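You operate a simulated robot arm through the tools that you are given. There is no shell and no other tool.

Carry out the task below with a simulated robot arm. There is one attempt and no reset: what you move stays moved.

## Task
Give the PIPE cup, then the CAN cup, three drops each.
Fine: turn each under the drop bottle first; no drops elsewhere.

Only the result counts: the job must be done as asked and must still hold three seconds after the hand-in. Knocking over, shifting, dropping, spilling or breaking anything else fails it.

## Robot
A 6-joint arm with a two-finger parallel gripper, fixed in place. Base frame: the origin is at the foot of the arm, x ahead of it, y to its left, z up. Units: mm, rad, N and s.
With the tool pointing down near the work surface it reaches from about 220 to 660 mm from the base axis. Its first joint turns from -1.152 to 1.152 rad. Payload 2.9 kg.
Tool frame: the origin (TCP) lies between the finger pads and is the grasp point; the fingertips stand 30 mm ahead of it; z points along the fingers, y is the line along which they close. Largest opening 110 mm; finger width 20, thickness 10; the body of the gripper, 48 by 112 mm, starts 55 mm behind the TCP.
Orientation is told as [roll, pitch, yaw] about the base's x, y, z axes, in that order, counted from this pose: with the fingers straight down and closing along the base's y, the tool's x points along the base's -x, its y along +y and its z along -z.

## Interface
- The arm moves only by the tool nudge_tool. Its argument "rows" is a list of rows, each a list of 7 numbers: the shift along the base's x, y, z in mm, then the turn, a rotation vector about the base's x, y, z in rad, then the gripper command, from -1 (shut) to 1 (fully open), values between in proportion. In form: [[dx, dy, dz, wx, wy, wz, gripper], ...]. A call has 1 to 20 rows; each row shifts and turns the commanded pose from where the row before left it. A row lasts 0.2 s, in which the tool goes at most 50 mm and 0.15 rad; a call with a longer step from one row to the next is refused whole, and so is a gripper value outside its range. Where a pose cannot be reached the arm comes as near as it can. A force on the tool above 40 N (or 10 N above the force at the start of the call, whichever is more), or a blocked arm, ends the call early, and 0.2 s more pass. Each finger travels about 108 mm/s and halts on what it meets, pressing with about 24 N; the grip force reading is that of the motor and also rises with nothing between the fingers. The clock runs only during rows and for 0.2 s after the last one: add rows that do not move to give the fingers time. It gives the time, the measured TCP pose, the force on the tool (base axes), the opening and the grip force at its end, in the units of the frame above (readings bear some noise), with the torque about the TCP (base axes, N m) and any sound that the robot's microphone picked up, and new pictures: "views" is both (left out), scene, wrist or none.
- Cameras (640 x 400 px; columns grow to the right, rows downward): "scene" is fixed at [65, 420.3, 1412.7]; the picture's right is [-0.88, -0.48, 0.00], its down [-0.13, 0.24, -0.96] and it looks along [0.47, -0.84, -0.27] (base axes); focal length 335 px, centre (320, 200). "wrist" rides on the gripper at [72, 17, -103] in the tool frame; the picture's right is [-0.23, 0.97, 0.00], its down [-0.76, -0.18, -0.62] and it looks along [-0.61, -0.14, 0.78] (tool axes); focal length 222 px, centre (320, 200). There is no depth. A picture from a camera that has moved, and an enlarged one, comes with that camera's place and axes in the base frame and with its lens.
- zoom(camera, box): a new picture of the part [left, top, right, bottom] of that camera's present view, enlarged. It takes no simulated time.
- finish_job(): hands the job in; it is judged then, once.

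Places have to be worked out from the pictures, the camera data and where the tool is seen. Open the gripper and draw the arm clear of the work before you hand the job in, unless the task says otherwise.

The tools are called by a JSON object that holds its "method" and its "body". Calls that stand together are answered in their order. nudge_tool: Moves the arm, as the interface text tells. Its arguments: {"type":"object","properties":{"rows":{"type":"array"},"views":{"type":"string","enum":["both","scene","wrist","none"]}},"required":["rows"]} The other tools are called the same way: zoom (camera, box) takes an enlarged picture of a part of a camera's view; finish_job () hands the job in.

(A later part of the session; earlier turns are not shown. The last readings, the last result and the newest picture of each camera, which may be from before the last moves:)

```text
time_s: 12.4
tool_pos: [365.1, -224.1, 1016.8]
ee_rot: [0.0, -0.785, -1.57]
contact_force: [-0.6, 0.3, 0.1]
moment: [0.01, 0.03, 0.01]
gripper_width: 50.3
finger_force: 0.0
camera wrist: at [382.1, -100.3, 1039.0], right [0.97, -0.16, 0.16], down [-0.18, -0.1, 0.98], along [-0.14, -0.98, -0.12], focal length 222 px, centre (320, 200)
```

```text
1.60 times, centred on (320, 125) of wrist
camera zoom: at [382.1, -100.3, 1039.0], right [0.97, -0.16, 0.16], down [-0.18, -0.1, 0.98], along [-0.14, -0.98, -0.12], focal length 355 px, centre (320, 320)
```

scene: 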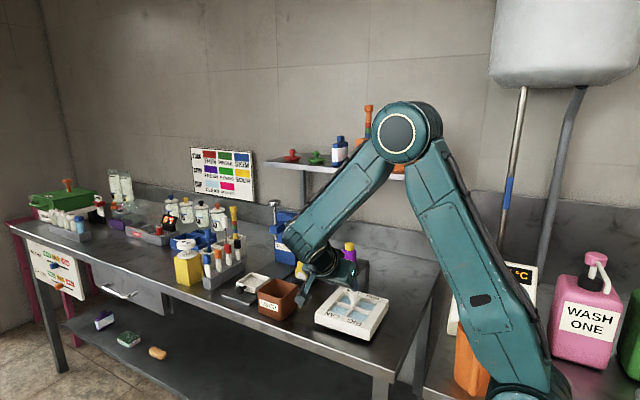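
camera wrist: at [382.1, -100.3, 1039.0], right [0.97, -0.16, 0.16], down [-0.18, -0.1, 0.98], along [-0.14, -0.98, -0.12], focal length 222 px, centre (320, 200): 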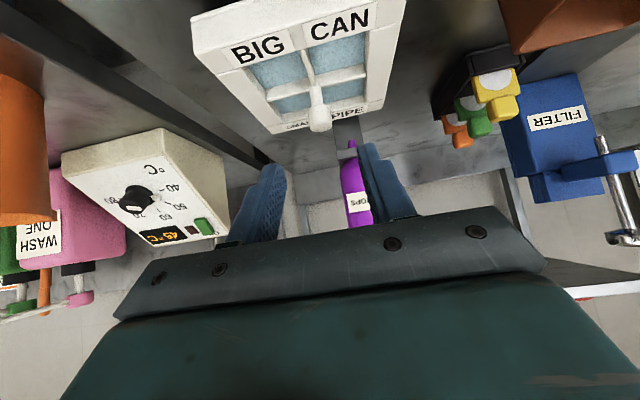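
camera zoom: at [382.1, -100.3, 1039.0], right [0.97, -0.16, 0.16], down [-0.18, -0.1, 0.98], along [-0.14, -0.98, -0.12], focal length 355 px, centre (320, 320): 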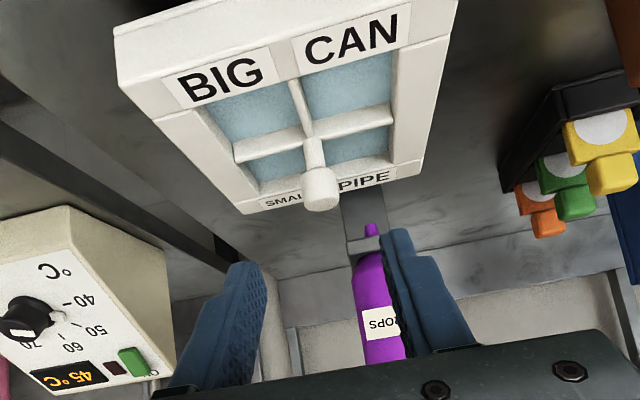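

PIPE cup is now on the bottle side (+x,-y) and the paddle looks square. The bottle axis I judge at [391.5,-332]; I move to a pre-approach in front of and above it, opened to ~64 mm.

{"method": "nudge_tool", "body": {"rows": [[8.8, -5, 24, 0, 0, 0, 0.16], [8.8, -20, 24, 0, 0, 0, 0.16], [8.8, -26, 0, 0, 0, 0, 0.16], [0, 0, 0, 0, 0, 0, 0.16]]}}

{"method": "zoom", "body": {"camera": "scene", "box": [300, 220, 420, 315]}}

{"method": "zoom", "body": {"camera": "wrist", "box": [200, 80, 440, 240]}}

```text
time_s: 13.4
tool_pos: [391.6, -276.5, 1064.9]
ee_rot: [0.0, -0.787, -1.57]
contact_force: [0.8, 0.3, -0.8]
moment: [0.01, 0.0, 0.0]
gripper_width: 63.8
finger_force: 0.1
camera wrist: at [408.9, -153.0, 1087.2], right [0.97, -0.16, 0.16], down [-0.18, -0.1, 0.98], along [-0.14, -0.98, -0.12], focal length 222 px, centre (320, 200)
```

scene: 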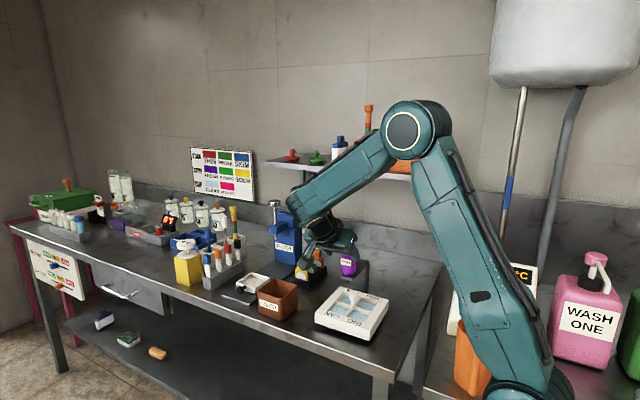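
wrist: 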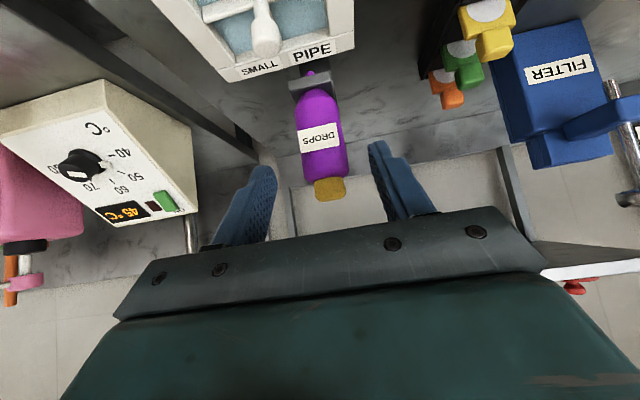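

```text
4.21 times, centred on (360, 268) of scene
camera zoom: at [65.0, 420.2, 1412.7], right [-0.88, -0.48, 0.0], down [-0.13, 0.24, -0.96], along [0.47, -0.84, -0.27], focal length 1411 px, centre (152, -84)
```

zoom: 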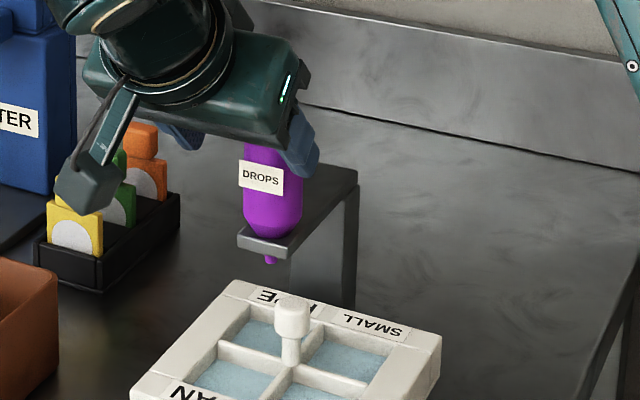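

```text
2.50 times, centred on (320, 160) of wrist
camera zoom: at [408.9, -153.0, 1087.2], right [0.97, -0.16, 0.16], down [-0.18, -0.1, 0.98], along [-0.14, -0.98, -0.12], focal length 555 px, centre (320, 300)
```

zoom: 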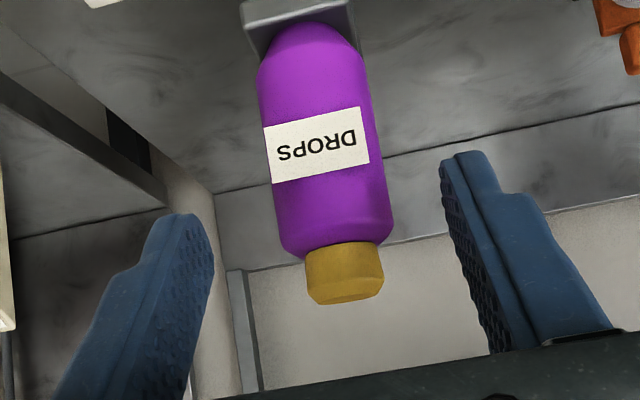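

Bottle axis confirmed at [391.5,-332], body centre z≈1012. I slide the open fingers along their axis to straddle it, without closing.

{"method": "nudge_tool", "body": {"rows": [[0, -16.2, -16.6, 0, 0, 0, 0.16], [0, -16.2, -16.6, 0, 0, 0, 0.16], [0, -16.1, -16.6, 0, 0, 0, 0.16], [0, 0, 0, 0, 0, 0, 0.16]]}}

{"method": "zoom", "body": {"camera": "scene", "box": [300, 220, 420, 315]}}

{"method": "zoom", "body": {"camera": "wrist", "box": [200, 80, 440, 240]}}

```text
time_s: 14.4
tool_pos: [390.7, -325.7, 1015.2]
ee_rot: [0.0, -0.786, -1.569]
contact_force: [0.0, -0.1, -0.7]
moment: [-0.01, 0.03, 0.0]
gripper_width: 64.2
finger_force: 0.1
camera wrist: at [408.2, -200.6, 1037.1], right [0.97, -0.16, 0.16], down [-0.18, -0.1, 0.98], along [-0.14, -0.98, -0.12], focal length 222 px, centre (320, 200)
```

scene: 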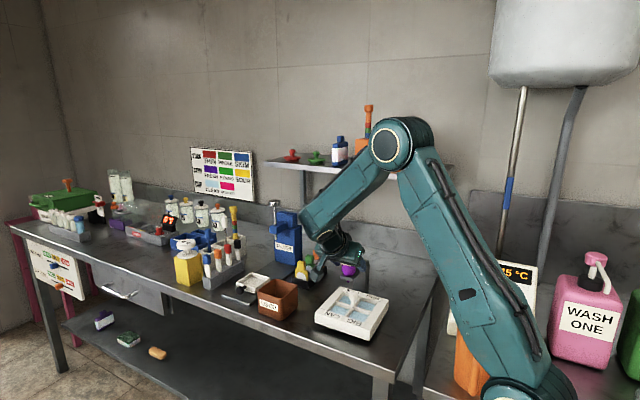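
wrist: 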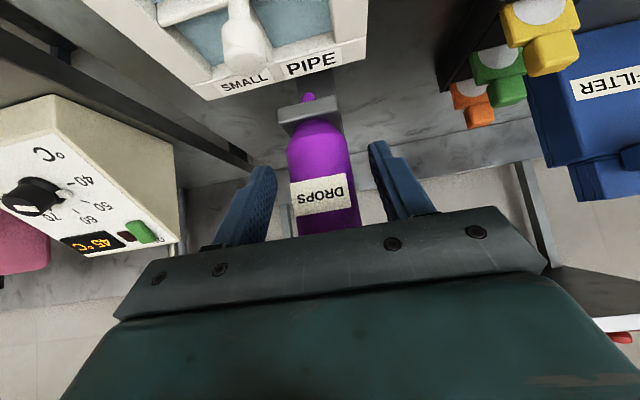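

```text
4.21 times, centred on (360, 268) of scene
camera zoom: at [65.0, 420.3, 1412.7], right [-0.88, -0.48, 0.0], down [-0.13, 0.24, -0.96], along [0.47, -0.84, -0.27], focal length 1411 px, centre (152, -84)
```

zoom: 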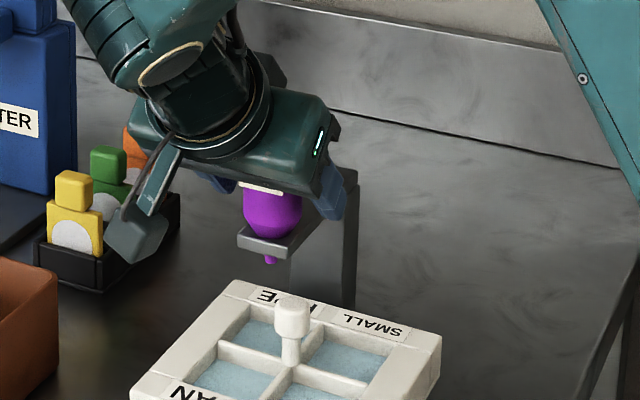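

```text
2.50 times, centred on (320, 160) of wrist
camera zoom: at [408.2, -200.6, 1037.1], right [0.97, -0.16, 0.16], down [-0.18, -0.1, 0.98], along [-0.14, -0.98, -0.12], focal length 555 px, centre (320, 300)
```

zoom: 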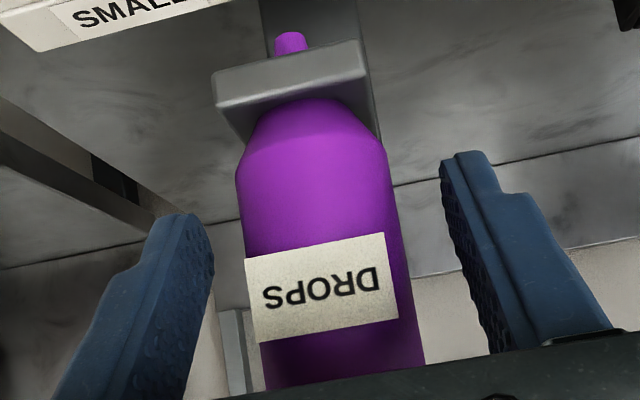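

The bottle sits centred between the fingers over the PIPE cup. I give one brief squeeze and release, listening for and watching the result.

{"method": "nudge_tool", "body": {"rows": [[0.3, 0, 0, 0, 0, 0, -0.2], [0, 0, 0, 0, 0, 0, -1], [0, 0, 0, 0, 0, 0, -1], [0, 0, 0, 0, 0, 0, 0.0], [0, 0, 0, 0, 0, 0, 0.0]]}}

{"method": "zoom", "body": {"camera": "scene", "box": [300, 260, 400, 345]}}

{"method": "zoom", "body": {"camera": "wrist", "box": [200, 40, 440, 240]}}

```text
time_s: 15.6
tool_pos: [390.5, -324.1, 1015.7]
ee_rot: [0.001, -0.786, -1.571]
contact_force: [-0.4, 0.7, -0.6]
moment: [0.0, -0.02, -0.03]
gripper_width: 54.6
finger_force: 0.0
camera wrist: at [408.4, -200.4, 1037.3], right [0.97, -0.16, 0.16], down [-0.18, -0.1, 0.98], along [-0.14, -0.98, -0.12], focal length 222 px, centre (320, 200)
```

scene: 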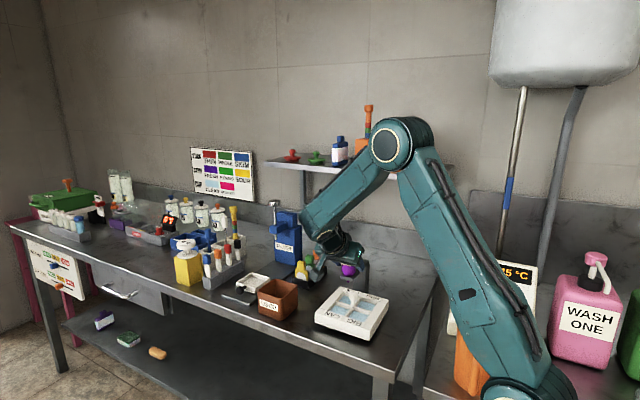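
wrist: 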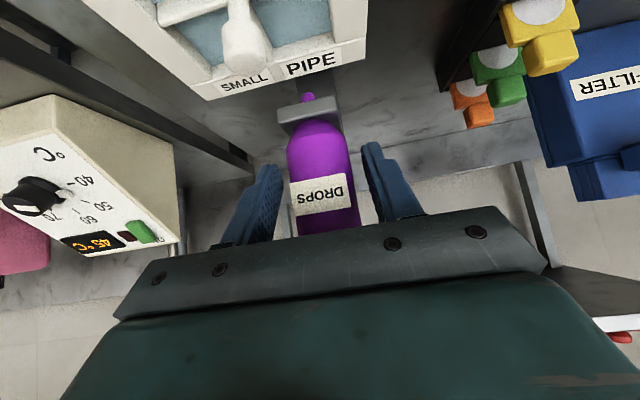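

```text
4.71 times, centred on (350, 302) of scene
camera zoom: at [65.0, 420.3, 1412.7], right [-0.88, -0.48, 0.0], down [-0.13, 0.24, -0.96], along [0.47, -0.84, -0.27], focal length 1577 px, centre (179, -282)
```

zoom: 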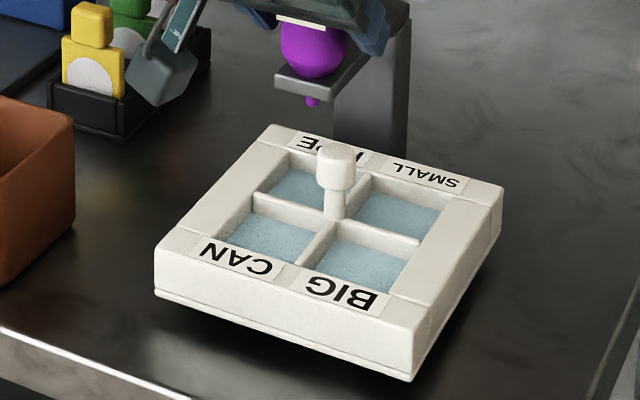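

```text
2.00 times, centred on (320, 140) of wrist
camera zoom: at [408.4, -200.4, 1037.3], right [0.97, -0.16, 0.16], down [-0.18, -0.1, 0.98], along [-0.14, -0.98, -0.12], focal length 444 px, centre (320, 320)
```

zoom: 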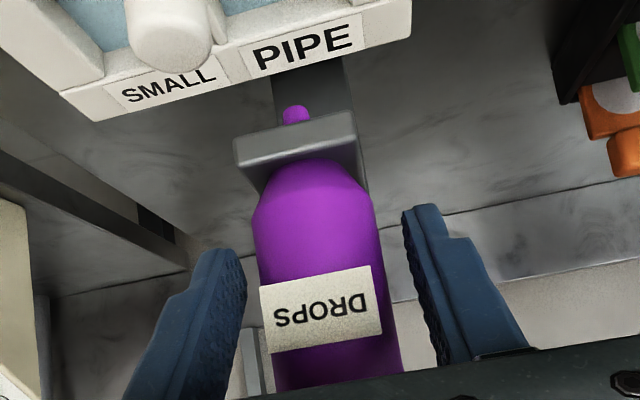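

No sound was reported; I look closely at the PIPE cup for any trace of a drop.

{"method": "zoom", "body": {"camera": "scene", "box": [335, 275, 375, 315]}}

{"method": "zoom", "body": {"camera": "scene", "box": [335, 260, 375, 285]}}

```text
10.00 times, centred on (355, 295) of scene
camera zoom: at [65.0, 420.3, 1412.7], right [-0.88, -0.48, 0.0], down [-0.13, 0.24, -0.96], along [0.47, -0.84, -0.27], focal length 3352 px, centre (-30, -750)
```

zoom: 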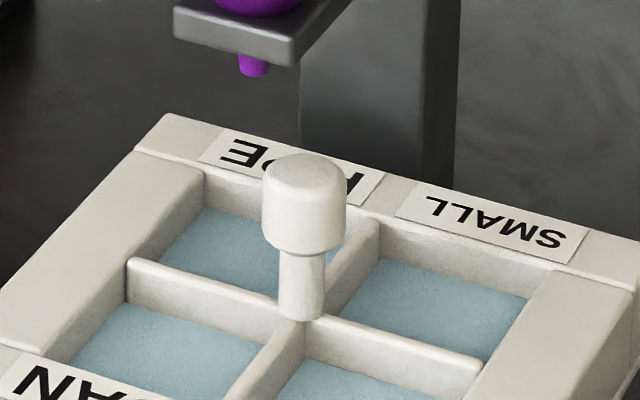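

```text
16.00 times, centred on (355, 272) of scene
camera zoom: at [65.0, 420.3, 1412.7], right [-0.88, -0.48, 0.0], down [-0.13, 0.24, -0.96], along [0.47, -0.84, -0.27], focal length 5363 px, centre (-240, -960)
```

zoom: 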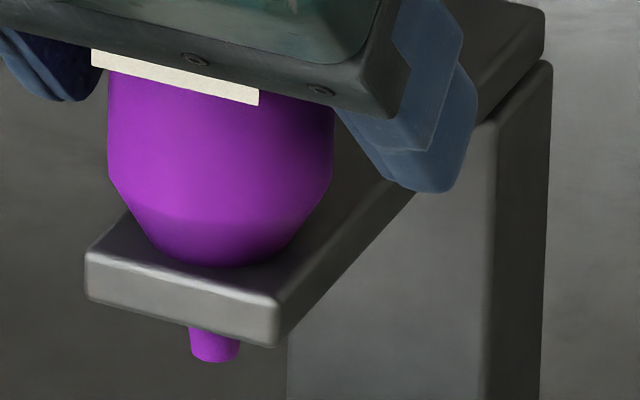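

No drop visible and no sound. I squeeze again but end the call while holding, so that width, force, sound and pictures show what the squeeze does.

{"method": "nudge_tool", "body": {"rows": [[0, 0, 0, 0, 0, 0, -0.5], [0, 0, 0, 0, 0, 0, -1]]}}

{"method": "zoom", "body": {"camera": "scene", "box": [335, 260, 375, 310]}}

{"method": "zoom", "body": {"camera": "wrist", "box": [200, 40, 440, 240]}}

```text
time_s: 16.2
tool_pos: [392.1, -324.4, 1016.1]
ee_rot: [0.001, -0.786, -1.569]
contact_force: [6.8, -2.9, -1.1]
moment: [0.16, 0.45, -0.07]
gripper_width: 37.6
finger_force: 44.4
camera wrist: at [408.9, -200.4, 1037.3], right [0.97, -0.16, 0.16], down [-0.18, -0.1, 0.98], along [-0.14, -0.98, -0.12], focal length 222 px, centre (320, 200)
```

scene: 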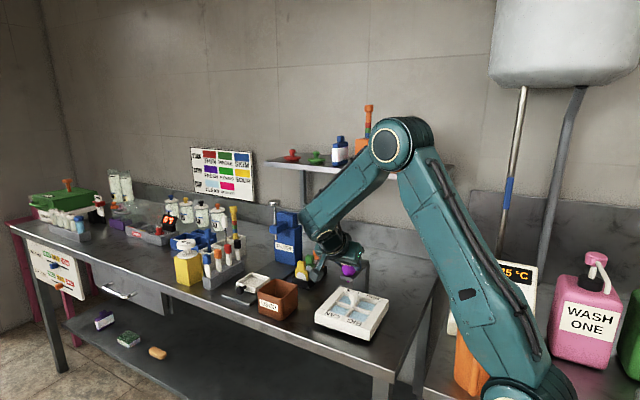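
wrist: 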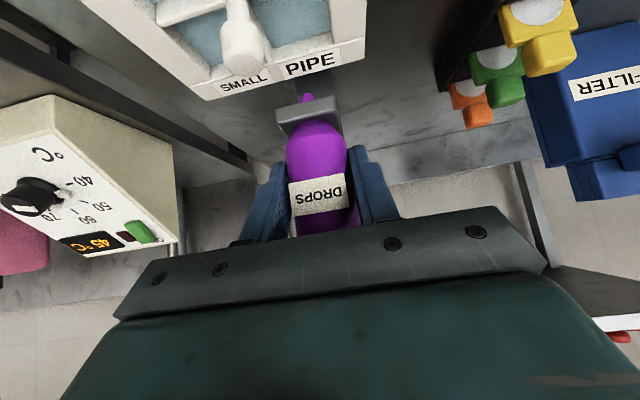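

```text
8.00 times, centred on (355, 285) of scene
camera zoom: at [65.2, 420.2, 1412.8], right [-0.88, -0.48, 0.0], down [-0.13, 0.24, -0.96], along [0.47, -0.84, -0.27], focal length 2681 px, centre (40, -480)
```

zoom: 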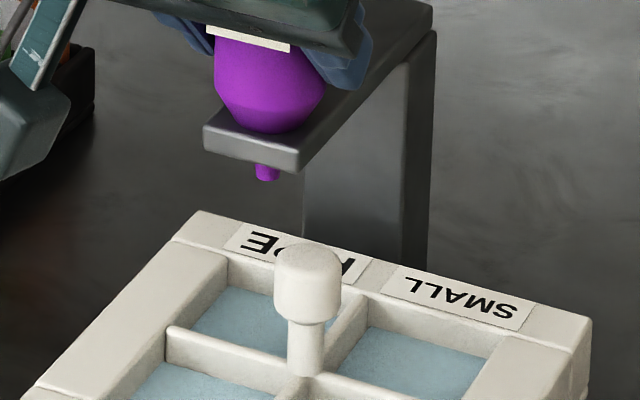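

```text
2.00 times, centred on (320, 140) of wrist
camera zoom: at [408.9, -200.4, 1037.3], right [0.97, -0.16, 0.16], down [-0.18, -0.1, 0.98], along [-0.14, -0.98, -0.12], focal length 444 px, centre (320, 320)
```

zoom: 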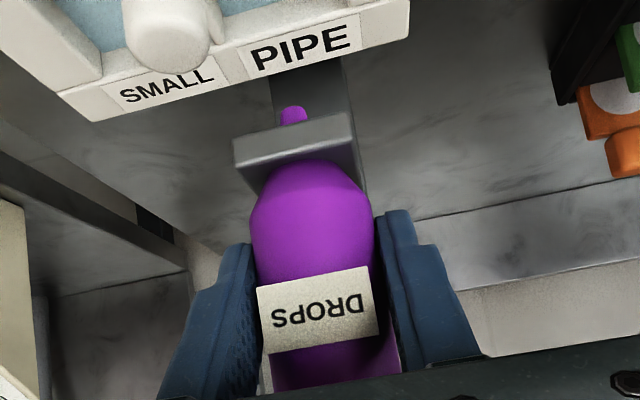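

Gripped firmly at 37.6 mm with no drop yet. I hold a little longer to see whether a drop or sound comes.

{"method": "nudge_tool", "body": {"rows": [[0.4, 0, 0, 0, 0, 0, -1], [0, 0, 0, 0, 0, 0, -1], [0, 0, 0, 0, 0, 0, -1]]}}

{"method": "zoom", "body": {"camera": "scene", "box": [335, 260, 375, 310]}}

{"method": "zoom", "body": {"camera": "wrist", "box": [200, 0, 440, 160]}}

```text
time_s: 17.0
tool_pos: [390.9, -324.4, 1014.2]
ee_rot: [0.001, -0.786, -1.57]
contact_force: [5.1, -0.5, -0.6]
moment: [0.02, -0.02, 0.4]
gripper_width: 37.6
finger_force: 44.2
camera wrist: at [409.0, -200.4, 1037.3], right [0.97, -0.16, 0.16], down [-0.18, -0.1, 0.98], along [-0.14, -0.98, -0.12], focal length 222 px, centre (320, 200)
```

scene: 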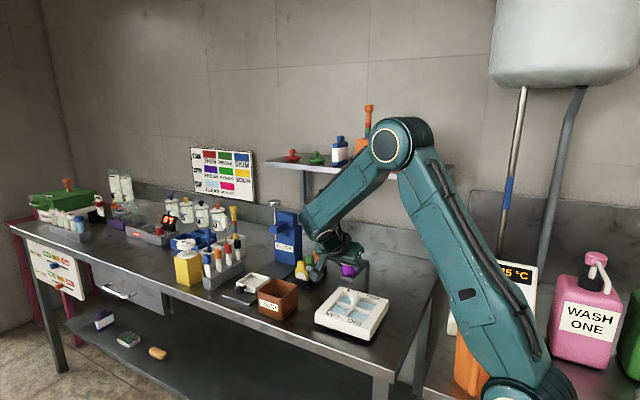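
wrist: 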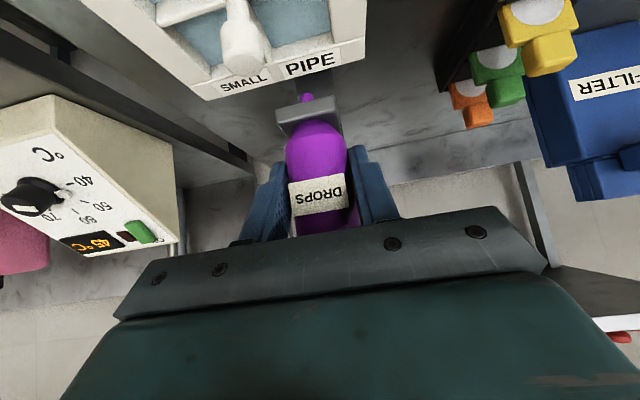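

```text
8.00 times, centred on (355, 285) of scene
camera zoom: at [65.2, 420.2, 1412.7], right [-0.88, -0.48, 0.0], down [-0.13, 0.24, -0.96], along [0.47, -0.84, -0.27], focal length 2681 px, centre (40, -480)
```

zoom: 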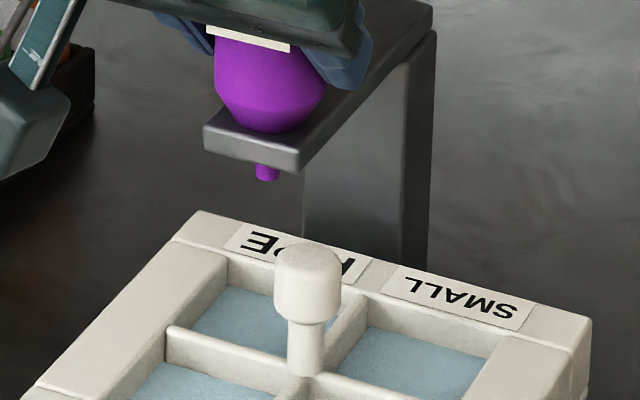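

```text
2.50 times, centred on (320, 80) of wrist
camera zoom: at [409.0, -200.4, 1037.3], right [0.97, -0.16, 0.16], down [-0.18, -0.1, 0.98], along [-0.14, -0.98, -0.12], focal length 555 px, centre (320, 500)
```

zoom: 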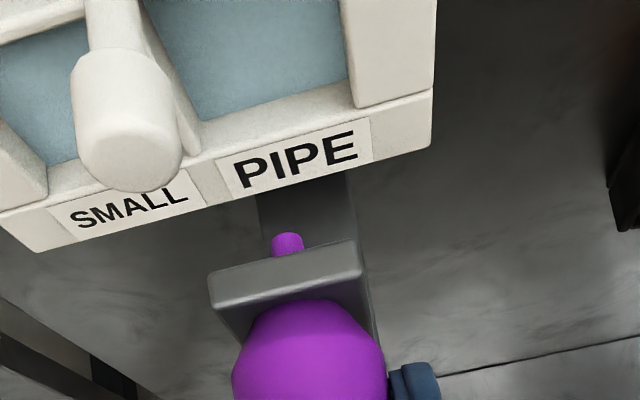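

Squeezing the sides alone shows no drop and the bottle doesn't give (37.6 mm constant). I test whether the bottle itself presses down by pushing 2 mm downward while holding it.

{"method": "nudge_tool", "body": {"rows": [[0, 0, -1, 0, 0, 0, -1], [0, 0, -1, 0, 0, 0, -1], [0, 0, 0, 0, 0, 0, -1]]}}

{"method": "zoom", "body": {"camera": "scene", "box": [335, 260, 375, 310]}}

```text
time_s: 17.8
tool_pos: [391.9, -324.1, 1015.5]
ee_rot: [0.003, -0.786, -1.572]
contact_force: [4.7, 6.8, 20.8]
moment: [0.5, 1.15, -0.18]
gripper_width: 37.7
finger_force: 44.9
camera wrist: at [409.0, -200.4, 1036.9], right [0.97, -0.16, 0.16], down [-0.18, -0.09, 0.98], along [-0.14, -0.98, -0.12], focal length 222 px, centre (320, 200)
```

scene: 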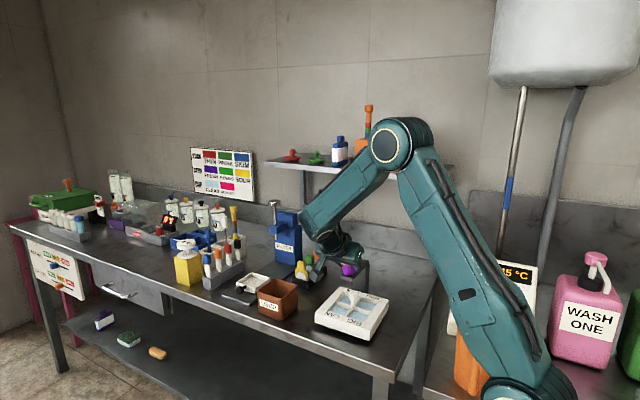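
wrist: 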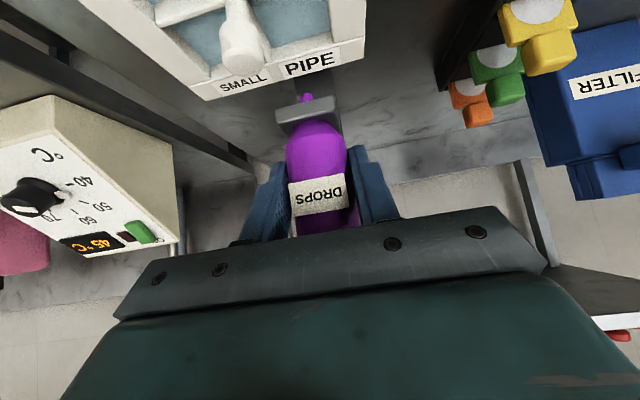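

```text
8.00 times, centred on (355, 285) of scene
camera zoom: at [64.9, 420.7, 1412.6], right [-0.88, -0.48, 0.0], down [-0.13, 0.24, -0.96], along [0.47, -0.84, -0.27], focal length 2681 px, centre (40, -480)
```

zoom: 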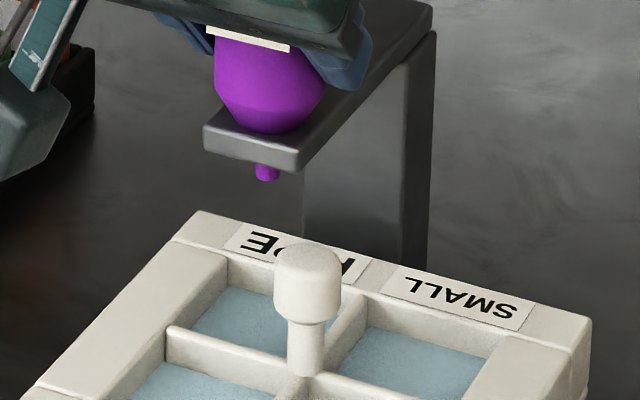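

The bottle body is fixed (20 N with hardly any motion), so the yellow cap is likely the press button. I release, back away, and set the tool upright above the cap.

{"method": "nudge_tool", "body": {"rows": [[0, 0, 2, 0, 0, 0, -1], [0, 0, 0, 0, 0, 0, 0.0], [0, 0, 0, 0, 0, 0, 0.16], [0, 25, 25, 0, 0, 0, 0.16], [0, 25, 25, 0, 0, 0, 0.16], [0, 25, 30, 0, 0, 0, 0.0], [0, 0, 0, 0.131, 0, 0, -0.5], [0, 0, 0, 0.131, 0, 0, -1], [0, 0, 0, 0.131, 0, 0, -1], [0, 0, 10, 0.131, 0, 0, -1], [0, 0, 10, 0.131, 0, 0, -1], [0, 0, 10, 0.131, 0, 0, -1], [0, 0, 0, 0, 0, 0, -1]]}}

{"method": "zoom", "body": {"camera": "scene", "box": [300, 220, 420, 315]}}

{"method": "zoom", "body": {"camera": "wrist", "box": [200, 40, 440, 240]}}

```text
time_s: 20.6
tool_pos: [390.4, -249.3, 1125.7]
ee_rot: [0.0, 0.002, -1.57]
contact_force: [-0.3, 0.4, -0.4]
moment: [0.0, -0.02, -0.02]
gripper_width: 0.0
finger_force: 24.2
camera wrist: at [408.4, -178.0, 1229.4], right [0.97, -0.23, 0.0], down [-0.18, -0.76, 0.62], along [-0.14, -0.61, -0.78], focal length 222 px, centre (320, 200)
```

scene: 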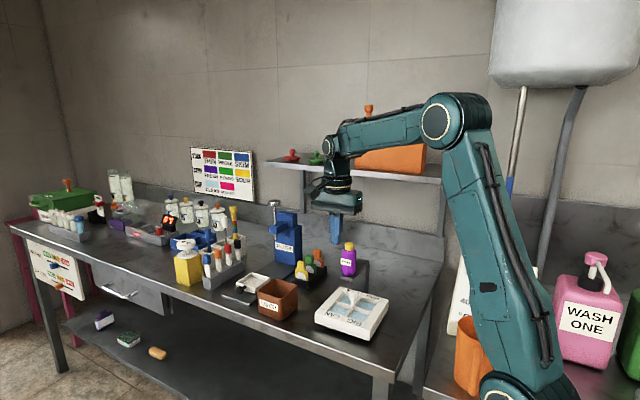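
wrist: 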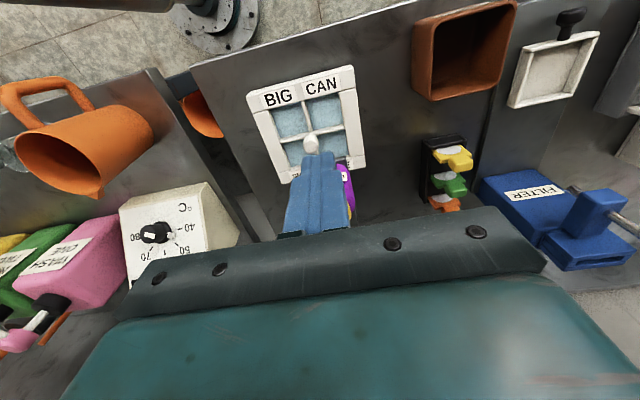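

```text
4.21 times, centred on (360, 268) of scene
camera zoom: at [65.0, 420.2, 1412.7], right [-0.88, -0.48, 0.0], down [-0.13, 0.24, -0.96], along [0.47, -0.84, -0.27], focal length 1411 px, centre (152, -84)
```

zoom: 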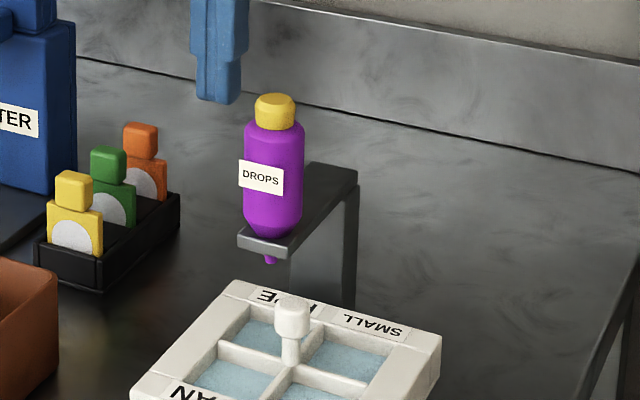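

```text
2.00 times, centred on (320, 140) of wrist
camera zoom: at [408.4, -178.0, 1229.4], right [0.97, -0.23, 0.0], down [-0.18, -0.76, 0.62], along [-0.14, -0.61, -0.78], focal length 444 px, centre (320, 320)
```

zoom: 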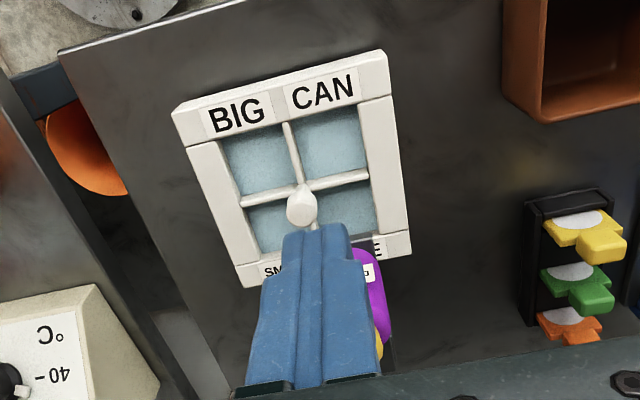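

PIPE cup still shows no drop and bottle is undisturbed. I move the closed fingers right above the cap, a little over its top.

{"method": "nudge_tool", "body": {"rows": [[0, -41.5, 2, 0, 0, 0, -1], [0, -41.5, 2, 0, 0, 0, -1], [0, 0, -10, 0, 0, 0, -1], [0, 0, -12, 0, 0, 0, -1], [0, 0, 0, 0, 0, 0, -1]]}}

{"method": "zoom", "body": {"camera": "scene", "box": [320, 210, 380, 280]}}

{"method": "zoom", "body": {"camera": "wrist", "box": [200, 40, 440, 240]}}

```text
time_s: 21.8
tool_pos: [389.9, -331.4, 1106.5]
ee_rot: [-0.002, -0.001, -1.572]
contact_force: [-0.4, 0.1, -0.5]
moment: [0.0, -0.01, 0.01]
gripper_width: 0.0
finger_force: 24.1
camera wrist: at [408.3, -260.2, 1210.9], right [0.97, -0.23, 0.0], down [-0.18, -0.76, 0.62], along [-0.14, -0.61, -0.78], focal length 222 px, centre (320, 200)
```

scene: 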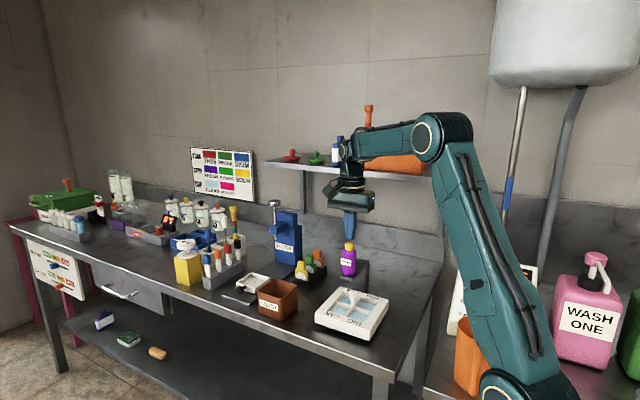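
wrist: 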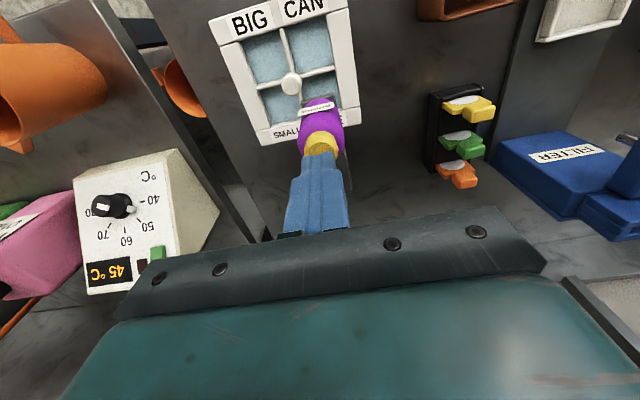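

```text
5.71 times, centred on (350, 245) of scene
camera zoom: at [65.0, 420.3, 1412.7], right [-0.88, -0.48, 0.0], down [-0.13, 0.24, -0.96], along [0.47, -0.84, -0.27], focal length 1915 px, centre (149, -57)
```

zoom: 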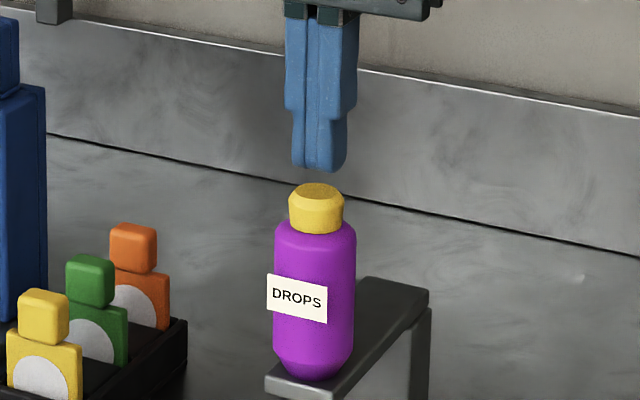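

```text
2.00 times, centred on (320, 140) of wrist
camera zoom: at [408.3, -260.2, 1210.9], right [0.97, -0.23, 0.0], down [-0.18, -0.76, 0.62], along [-0.14, -0.61, -0.78], focal length 444 px, centre (320, 320)
```

zoom: 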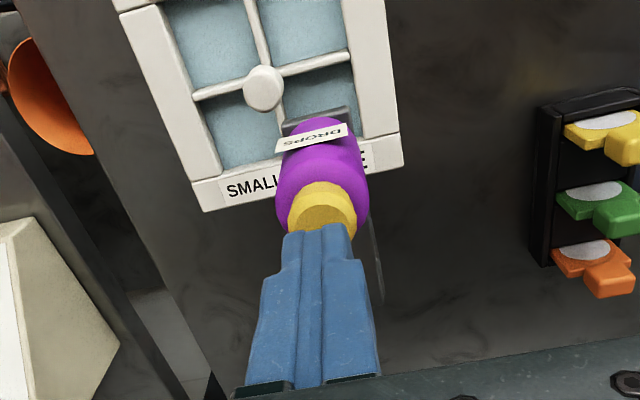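

The tips hang about 10 mm over the cap, well aligned. I descend to contact and press slightly, checking force and sound.

{"method": "nudge_tool", "body": {"rows": [[0.8, 0, -7, 0, 0, 0, -1], [0, 0, -2, 0, 0, 0, -1], [0, 0, -2, 0, 0, 0, -1], [0, 0, 0, 0, 0, 0, -1]]}}

{"method": "zoom", "body": {"camera": "scene", "box": [320, 230, 380, 310]}}

```text
time_s: 22.8
tool_pos: [392.6, -332.7, 1095.6]
ee_rot: [0.0, 0.0, -1.572]
contact_force: [-0.5, -0.5, 0.8]
moment: [0.0, -0.01, 0.01]
gripper_width: 0.0
finger_force: 23.7
camera wrist: at [409.4, -260.5, 1199.7], right [0.97, -0.23, 0.0], down [-0.18, -0.76, 0.62], along [-0.14, -0.61, -0.78], focal length 222 px, centre (320, 200)
```

scene: 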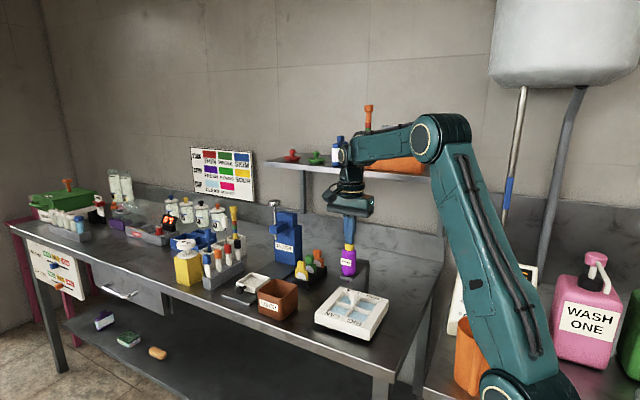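
wrist: 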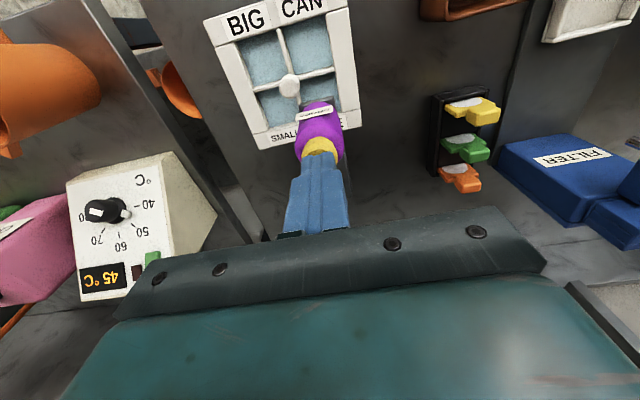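

```text
5.00 times, centred on (350, 270) of scene
camera zoom: at [65.0, 420.3, 1412.7], right [-0.88, -0.48, 0.0], down [-0.13, 0.24, -0.96], along [0.47, -0.84, -0.27], focal length 1676 px, centre (170, -150)
```

zoom: 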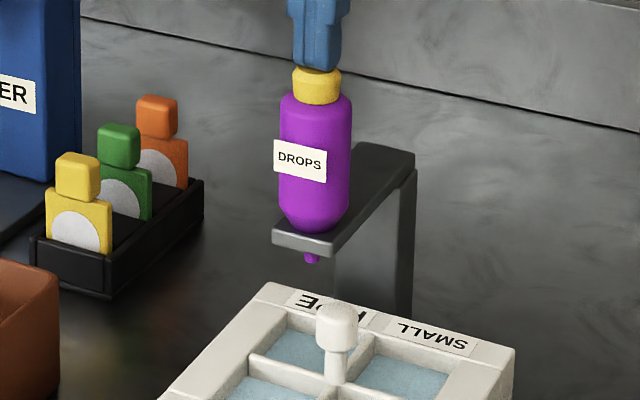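

Just at contact (≈1 N). I press down in 1 mm steps, watching force and sound.

{"method": "nudge_tool", "body": {"rows": [[0, 0, -1, 0, 0, 0, -1], [0, 0, -1, 0, 0, 0, -1], [0, 0, 0, 0, 0, 0, -1]]}}

{"method": "zoom", "body": {"camera": "scene", "box": [320, 230, 380, 310]}}

```text
time_s: 23.6
tool_pos: [392.6, -332.4, 1094.5]
ee_rot: [-0.002, 0.0, -1.572]
contact_force: [1.0, -1.3, 0.2]
moment: [-0.03, 0.02, 0.04]
gripper_width: 0.0
finger_force: 23.8
camera wrist: at [409.4, -260.6, 1198.1], right [0.97, -0.23, 0.0], down [-0.18, -0.76, 0.62], along [-0.14, -0.61, -0.78], focal length 222 px, centre (320, 200)
```

scene: 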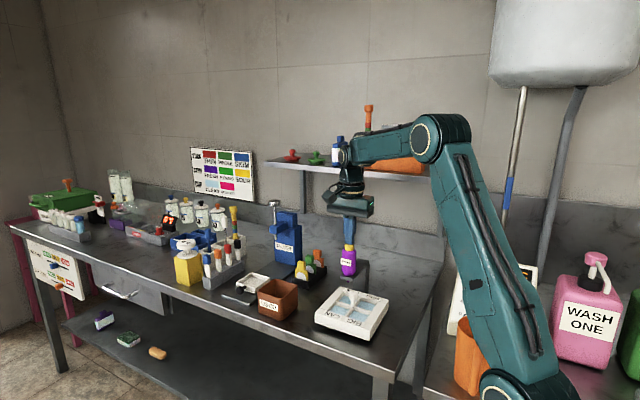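
wrist: 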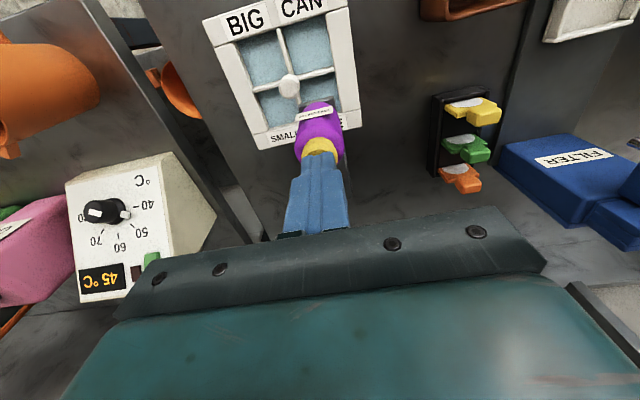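

```text
5.00 times, centred on (350, 270) of scene
camera zoom: at [65.0, 420.3, 1412.7], right [-0.88, -0.48, 0.0], down [-0.13, 0.24, -0.96], along [0.47, -0.84, -0.27], focal length 1676 px, centre (170, -150)
```

zoom: 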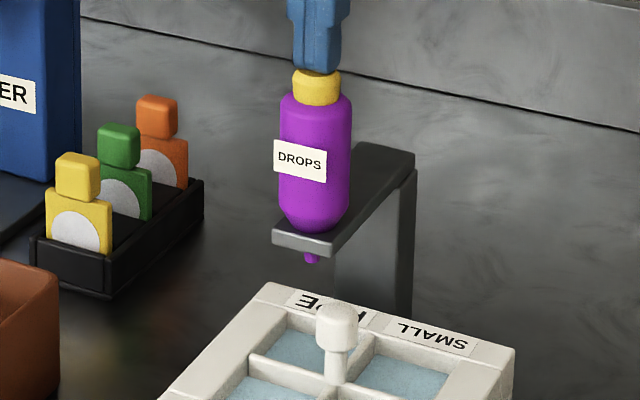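

Still nearly no force; the tips seem just reaching or the cap gives softly. I continue down 3 mm in 1 mm steps.

{"method": "nudge_tool", "body": {"rows": [[0, 0, -1, 0, 0, 0, -1], [0, 0, -1, 0, 0, 0, -1], [0, 0, -1, 0, 0, 0, -1], [0, 0, 0, 0, 0, 0, -1]]}}

{"method": "zoom", "body": {"camera": "scene", "box": [320, 230, 380, 310]}}

```text
time_s: 24.6
tool_pos: [392.2, -332.6, 1090.8]
ee_rot: [0.001, 0.001, -1.569]
contact_force: [-0.2, 0.1, 1.6]
moment: [-0.04, 0.04, 0.02]
gripper_width: 0.0
finger_force: 23.5
heard: click
camera wrist: at [409.5, -260.4, 1195.3], right [0.97, -0.23, 0.0], down [-0.18, -0.76, 0.62], along [-0.14, -0.61, -0.78], focal length 222 px, centre (320, 200)
```

scene: 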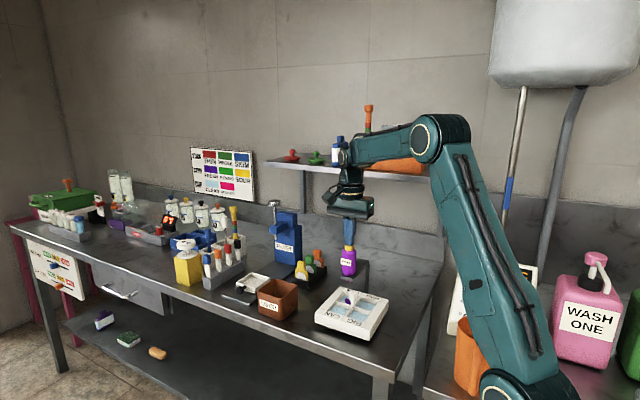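
wrist: 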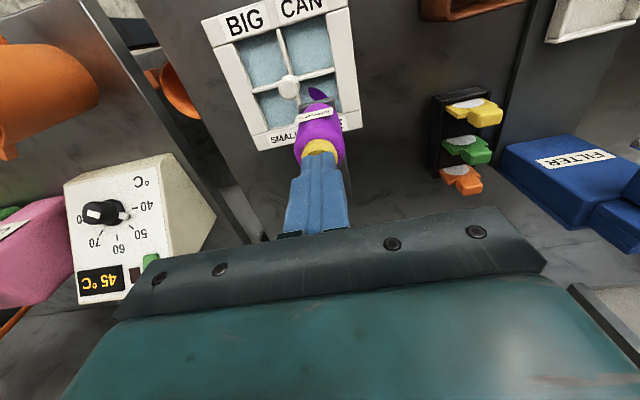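

```text
5.00 times, centred on (350, 270) of scene
camera zoom: at [65.0, 420.3, 1412.8], right [-0.88, -0.48, 0.0], down [-0.13, 0.24, -0.96], along [0.47, -0.84, -0.27], focal length 1676 px, centre (170, -150)
```

zoom: 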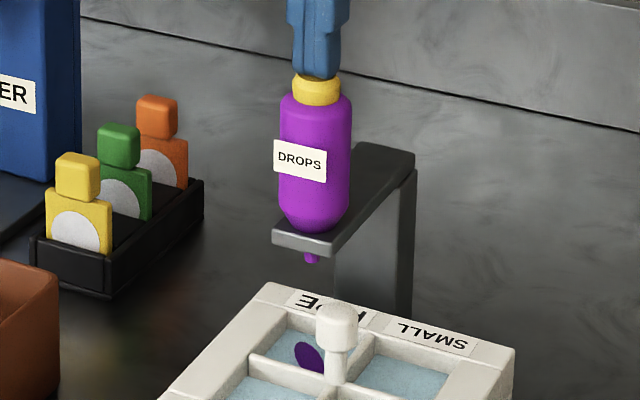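

A click and a purple drop in the PIPE cup: pressing the cap gives one drop. I lift fully to let it rearm, then press once more to the same depth.

{"method": "nudge_tool", "body": {"rows": [[0, 0, 4, 0, 0, 0, -1], [0, 0, 6, 0, 0, 0, -1], [0, 0, 0, 0, 0, 0, -1]], "views": "scene"}}

{"method": "zoom", "body": {"camera": "scene", "box": [320, 230, 380, 310]}}

```text
time_s: 25.4
tool_pos: [392.1, -331.9, 1101.4]
ee_rot: [0.0, -0.001, -1.571]
contact_force: [0.1, 0.2, 0.1]
moment: [0.02, 0.01, 0.01]
gripper_width: 0.0
finger_force: 24.3
```

scene: 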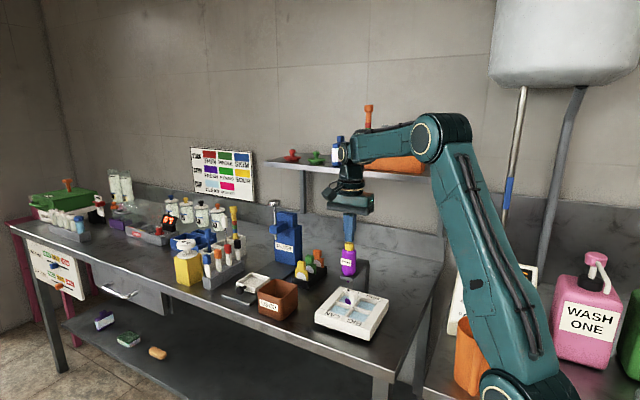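

```text
5.00 times, centred on (350, 270) of scene
camera zoom: at [65.0, 420.3, 1412.7], right [-0.88, -0.48, 0.0], down [-0.13, 0.24, -0.96], along [0.47, -0.84, -0.27], focal length 1676 px, centre (170, -150)
```

zoom: 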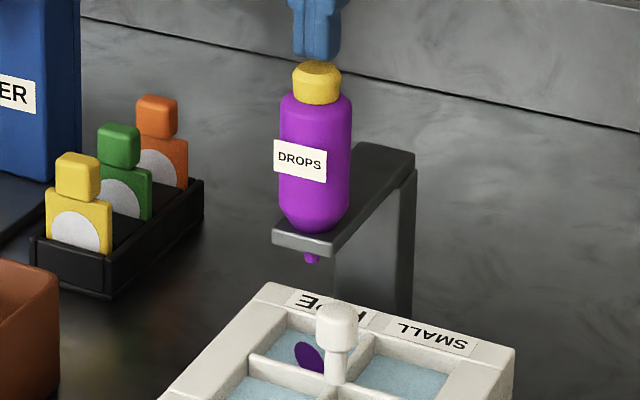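

The cap has sprung back up. Second press, same depth as before, then lift.

{"method": "nudge_tool", "body": {"rows": [[0, 0, -5, 0, 0, 0, -1], [0, 0, -3, 0, 0, 0, -1], [0, 0, -2, 0, 0, 0, -1], [0, 0, 0, 0, 0, 0, -1]], "views": "scene"}}

{"method": "zoom", "body": {"camera": "scene", "box": [320, 230, 380, 310]}}

```text
time_s: 26.4
tool_pos: [392.4, -333.7, 1090.3]
ee_rot: [0.0, 0.0, -1.57]
contact_force: [-0.2, 0.8, 2.9]
moment: [0.05, -0.06, 0.03]
gripper_width: 0.0
finger_force: 24.3
heard: click
```

scene: 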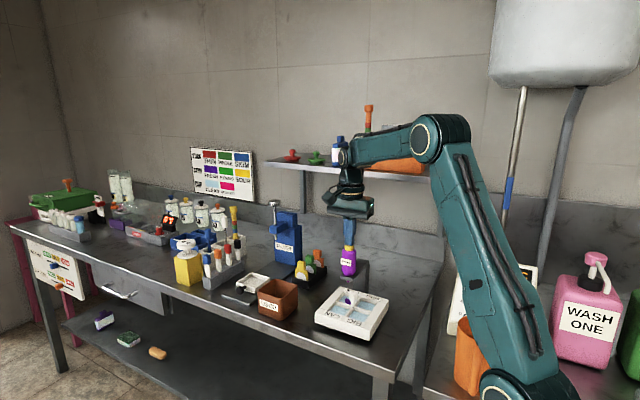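

```text
5.00 times, centred on (350, 270) of scene
camera zoom: at [65.0, 420.3, 1412.7], right [-0.88, -0.48, 0.0], down [-0.13, 0.24, -0.96], along [0.47, -0.84, -0.27], focal length 1676 px, centre (170, -150)
```

zoom: 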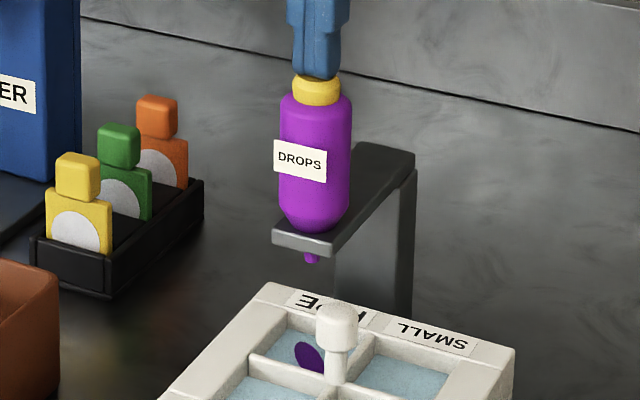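

Second click heard. I lift to rearm and press the third time for PIPE, then lift clear.

{"method": "nudge_tool", "body": {"rows": [[0, 0, 4, 0, 0, 0, -1], [0, 0, 6, 0, 0, 0, -1], [0, 0, 0, 0, 0, 0, -1]], "views": "none"}}

{"method": "nudge_tool", "body": {"rows": [[0, 0, -5, 0, 0, 0, -1], [0, 0, -3, 0, 0, 0, -1], [0, 0, -2, 0, 0, 0, -1], [0, 0, 0, 0, 0, 0, -1]], "views": "scene"}}

{"method": "zoom", "body": {"camera": "scene", "box": [320, 230, 380, 310]}}

```text
time_s: 27.2
tool_pos: [391.6, -331.9, 1101.9]
ee_rot: [0.0, 0.0, -1.57]
contact_force: [-0.3, -0.3, 0.6]
moment: [0.02, 0.02, 0.0]
gripper_width: 0.1
finger_force: 24.2
```

```text
time_s: 28.2
tool_pos: [392.7, -331.1, 1090.7]
ee_rot: [0.0, 0.0, -1.571]
contact_force: [1.0, 0.0, 1.7]
moment: [0.03, 0.03, 0.0]
gripper_width: 0.1
finger_force: 23.5
heard: click
```

scene: 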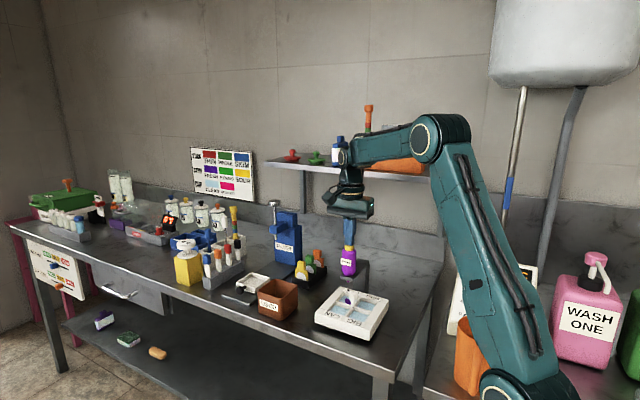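

```text
5.00 times, centred on (350, 270) of scene
camera zoom: at [65.0, 420.3, 1412.7], right [-0.88, -0.48, 0.0], down [-0.13, 0.24, -0.96], along [0.47, -0.84, -0.27], focal length 1676 px, centre (170, -150)
```

zoom: 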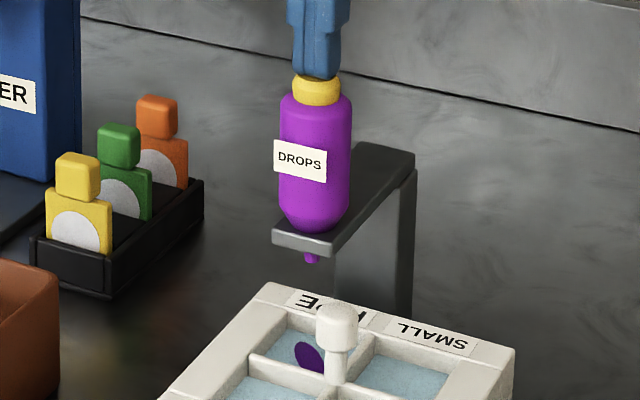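

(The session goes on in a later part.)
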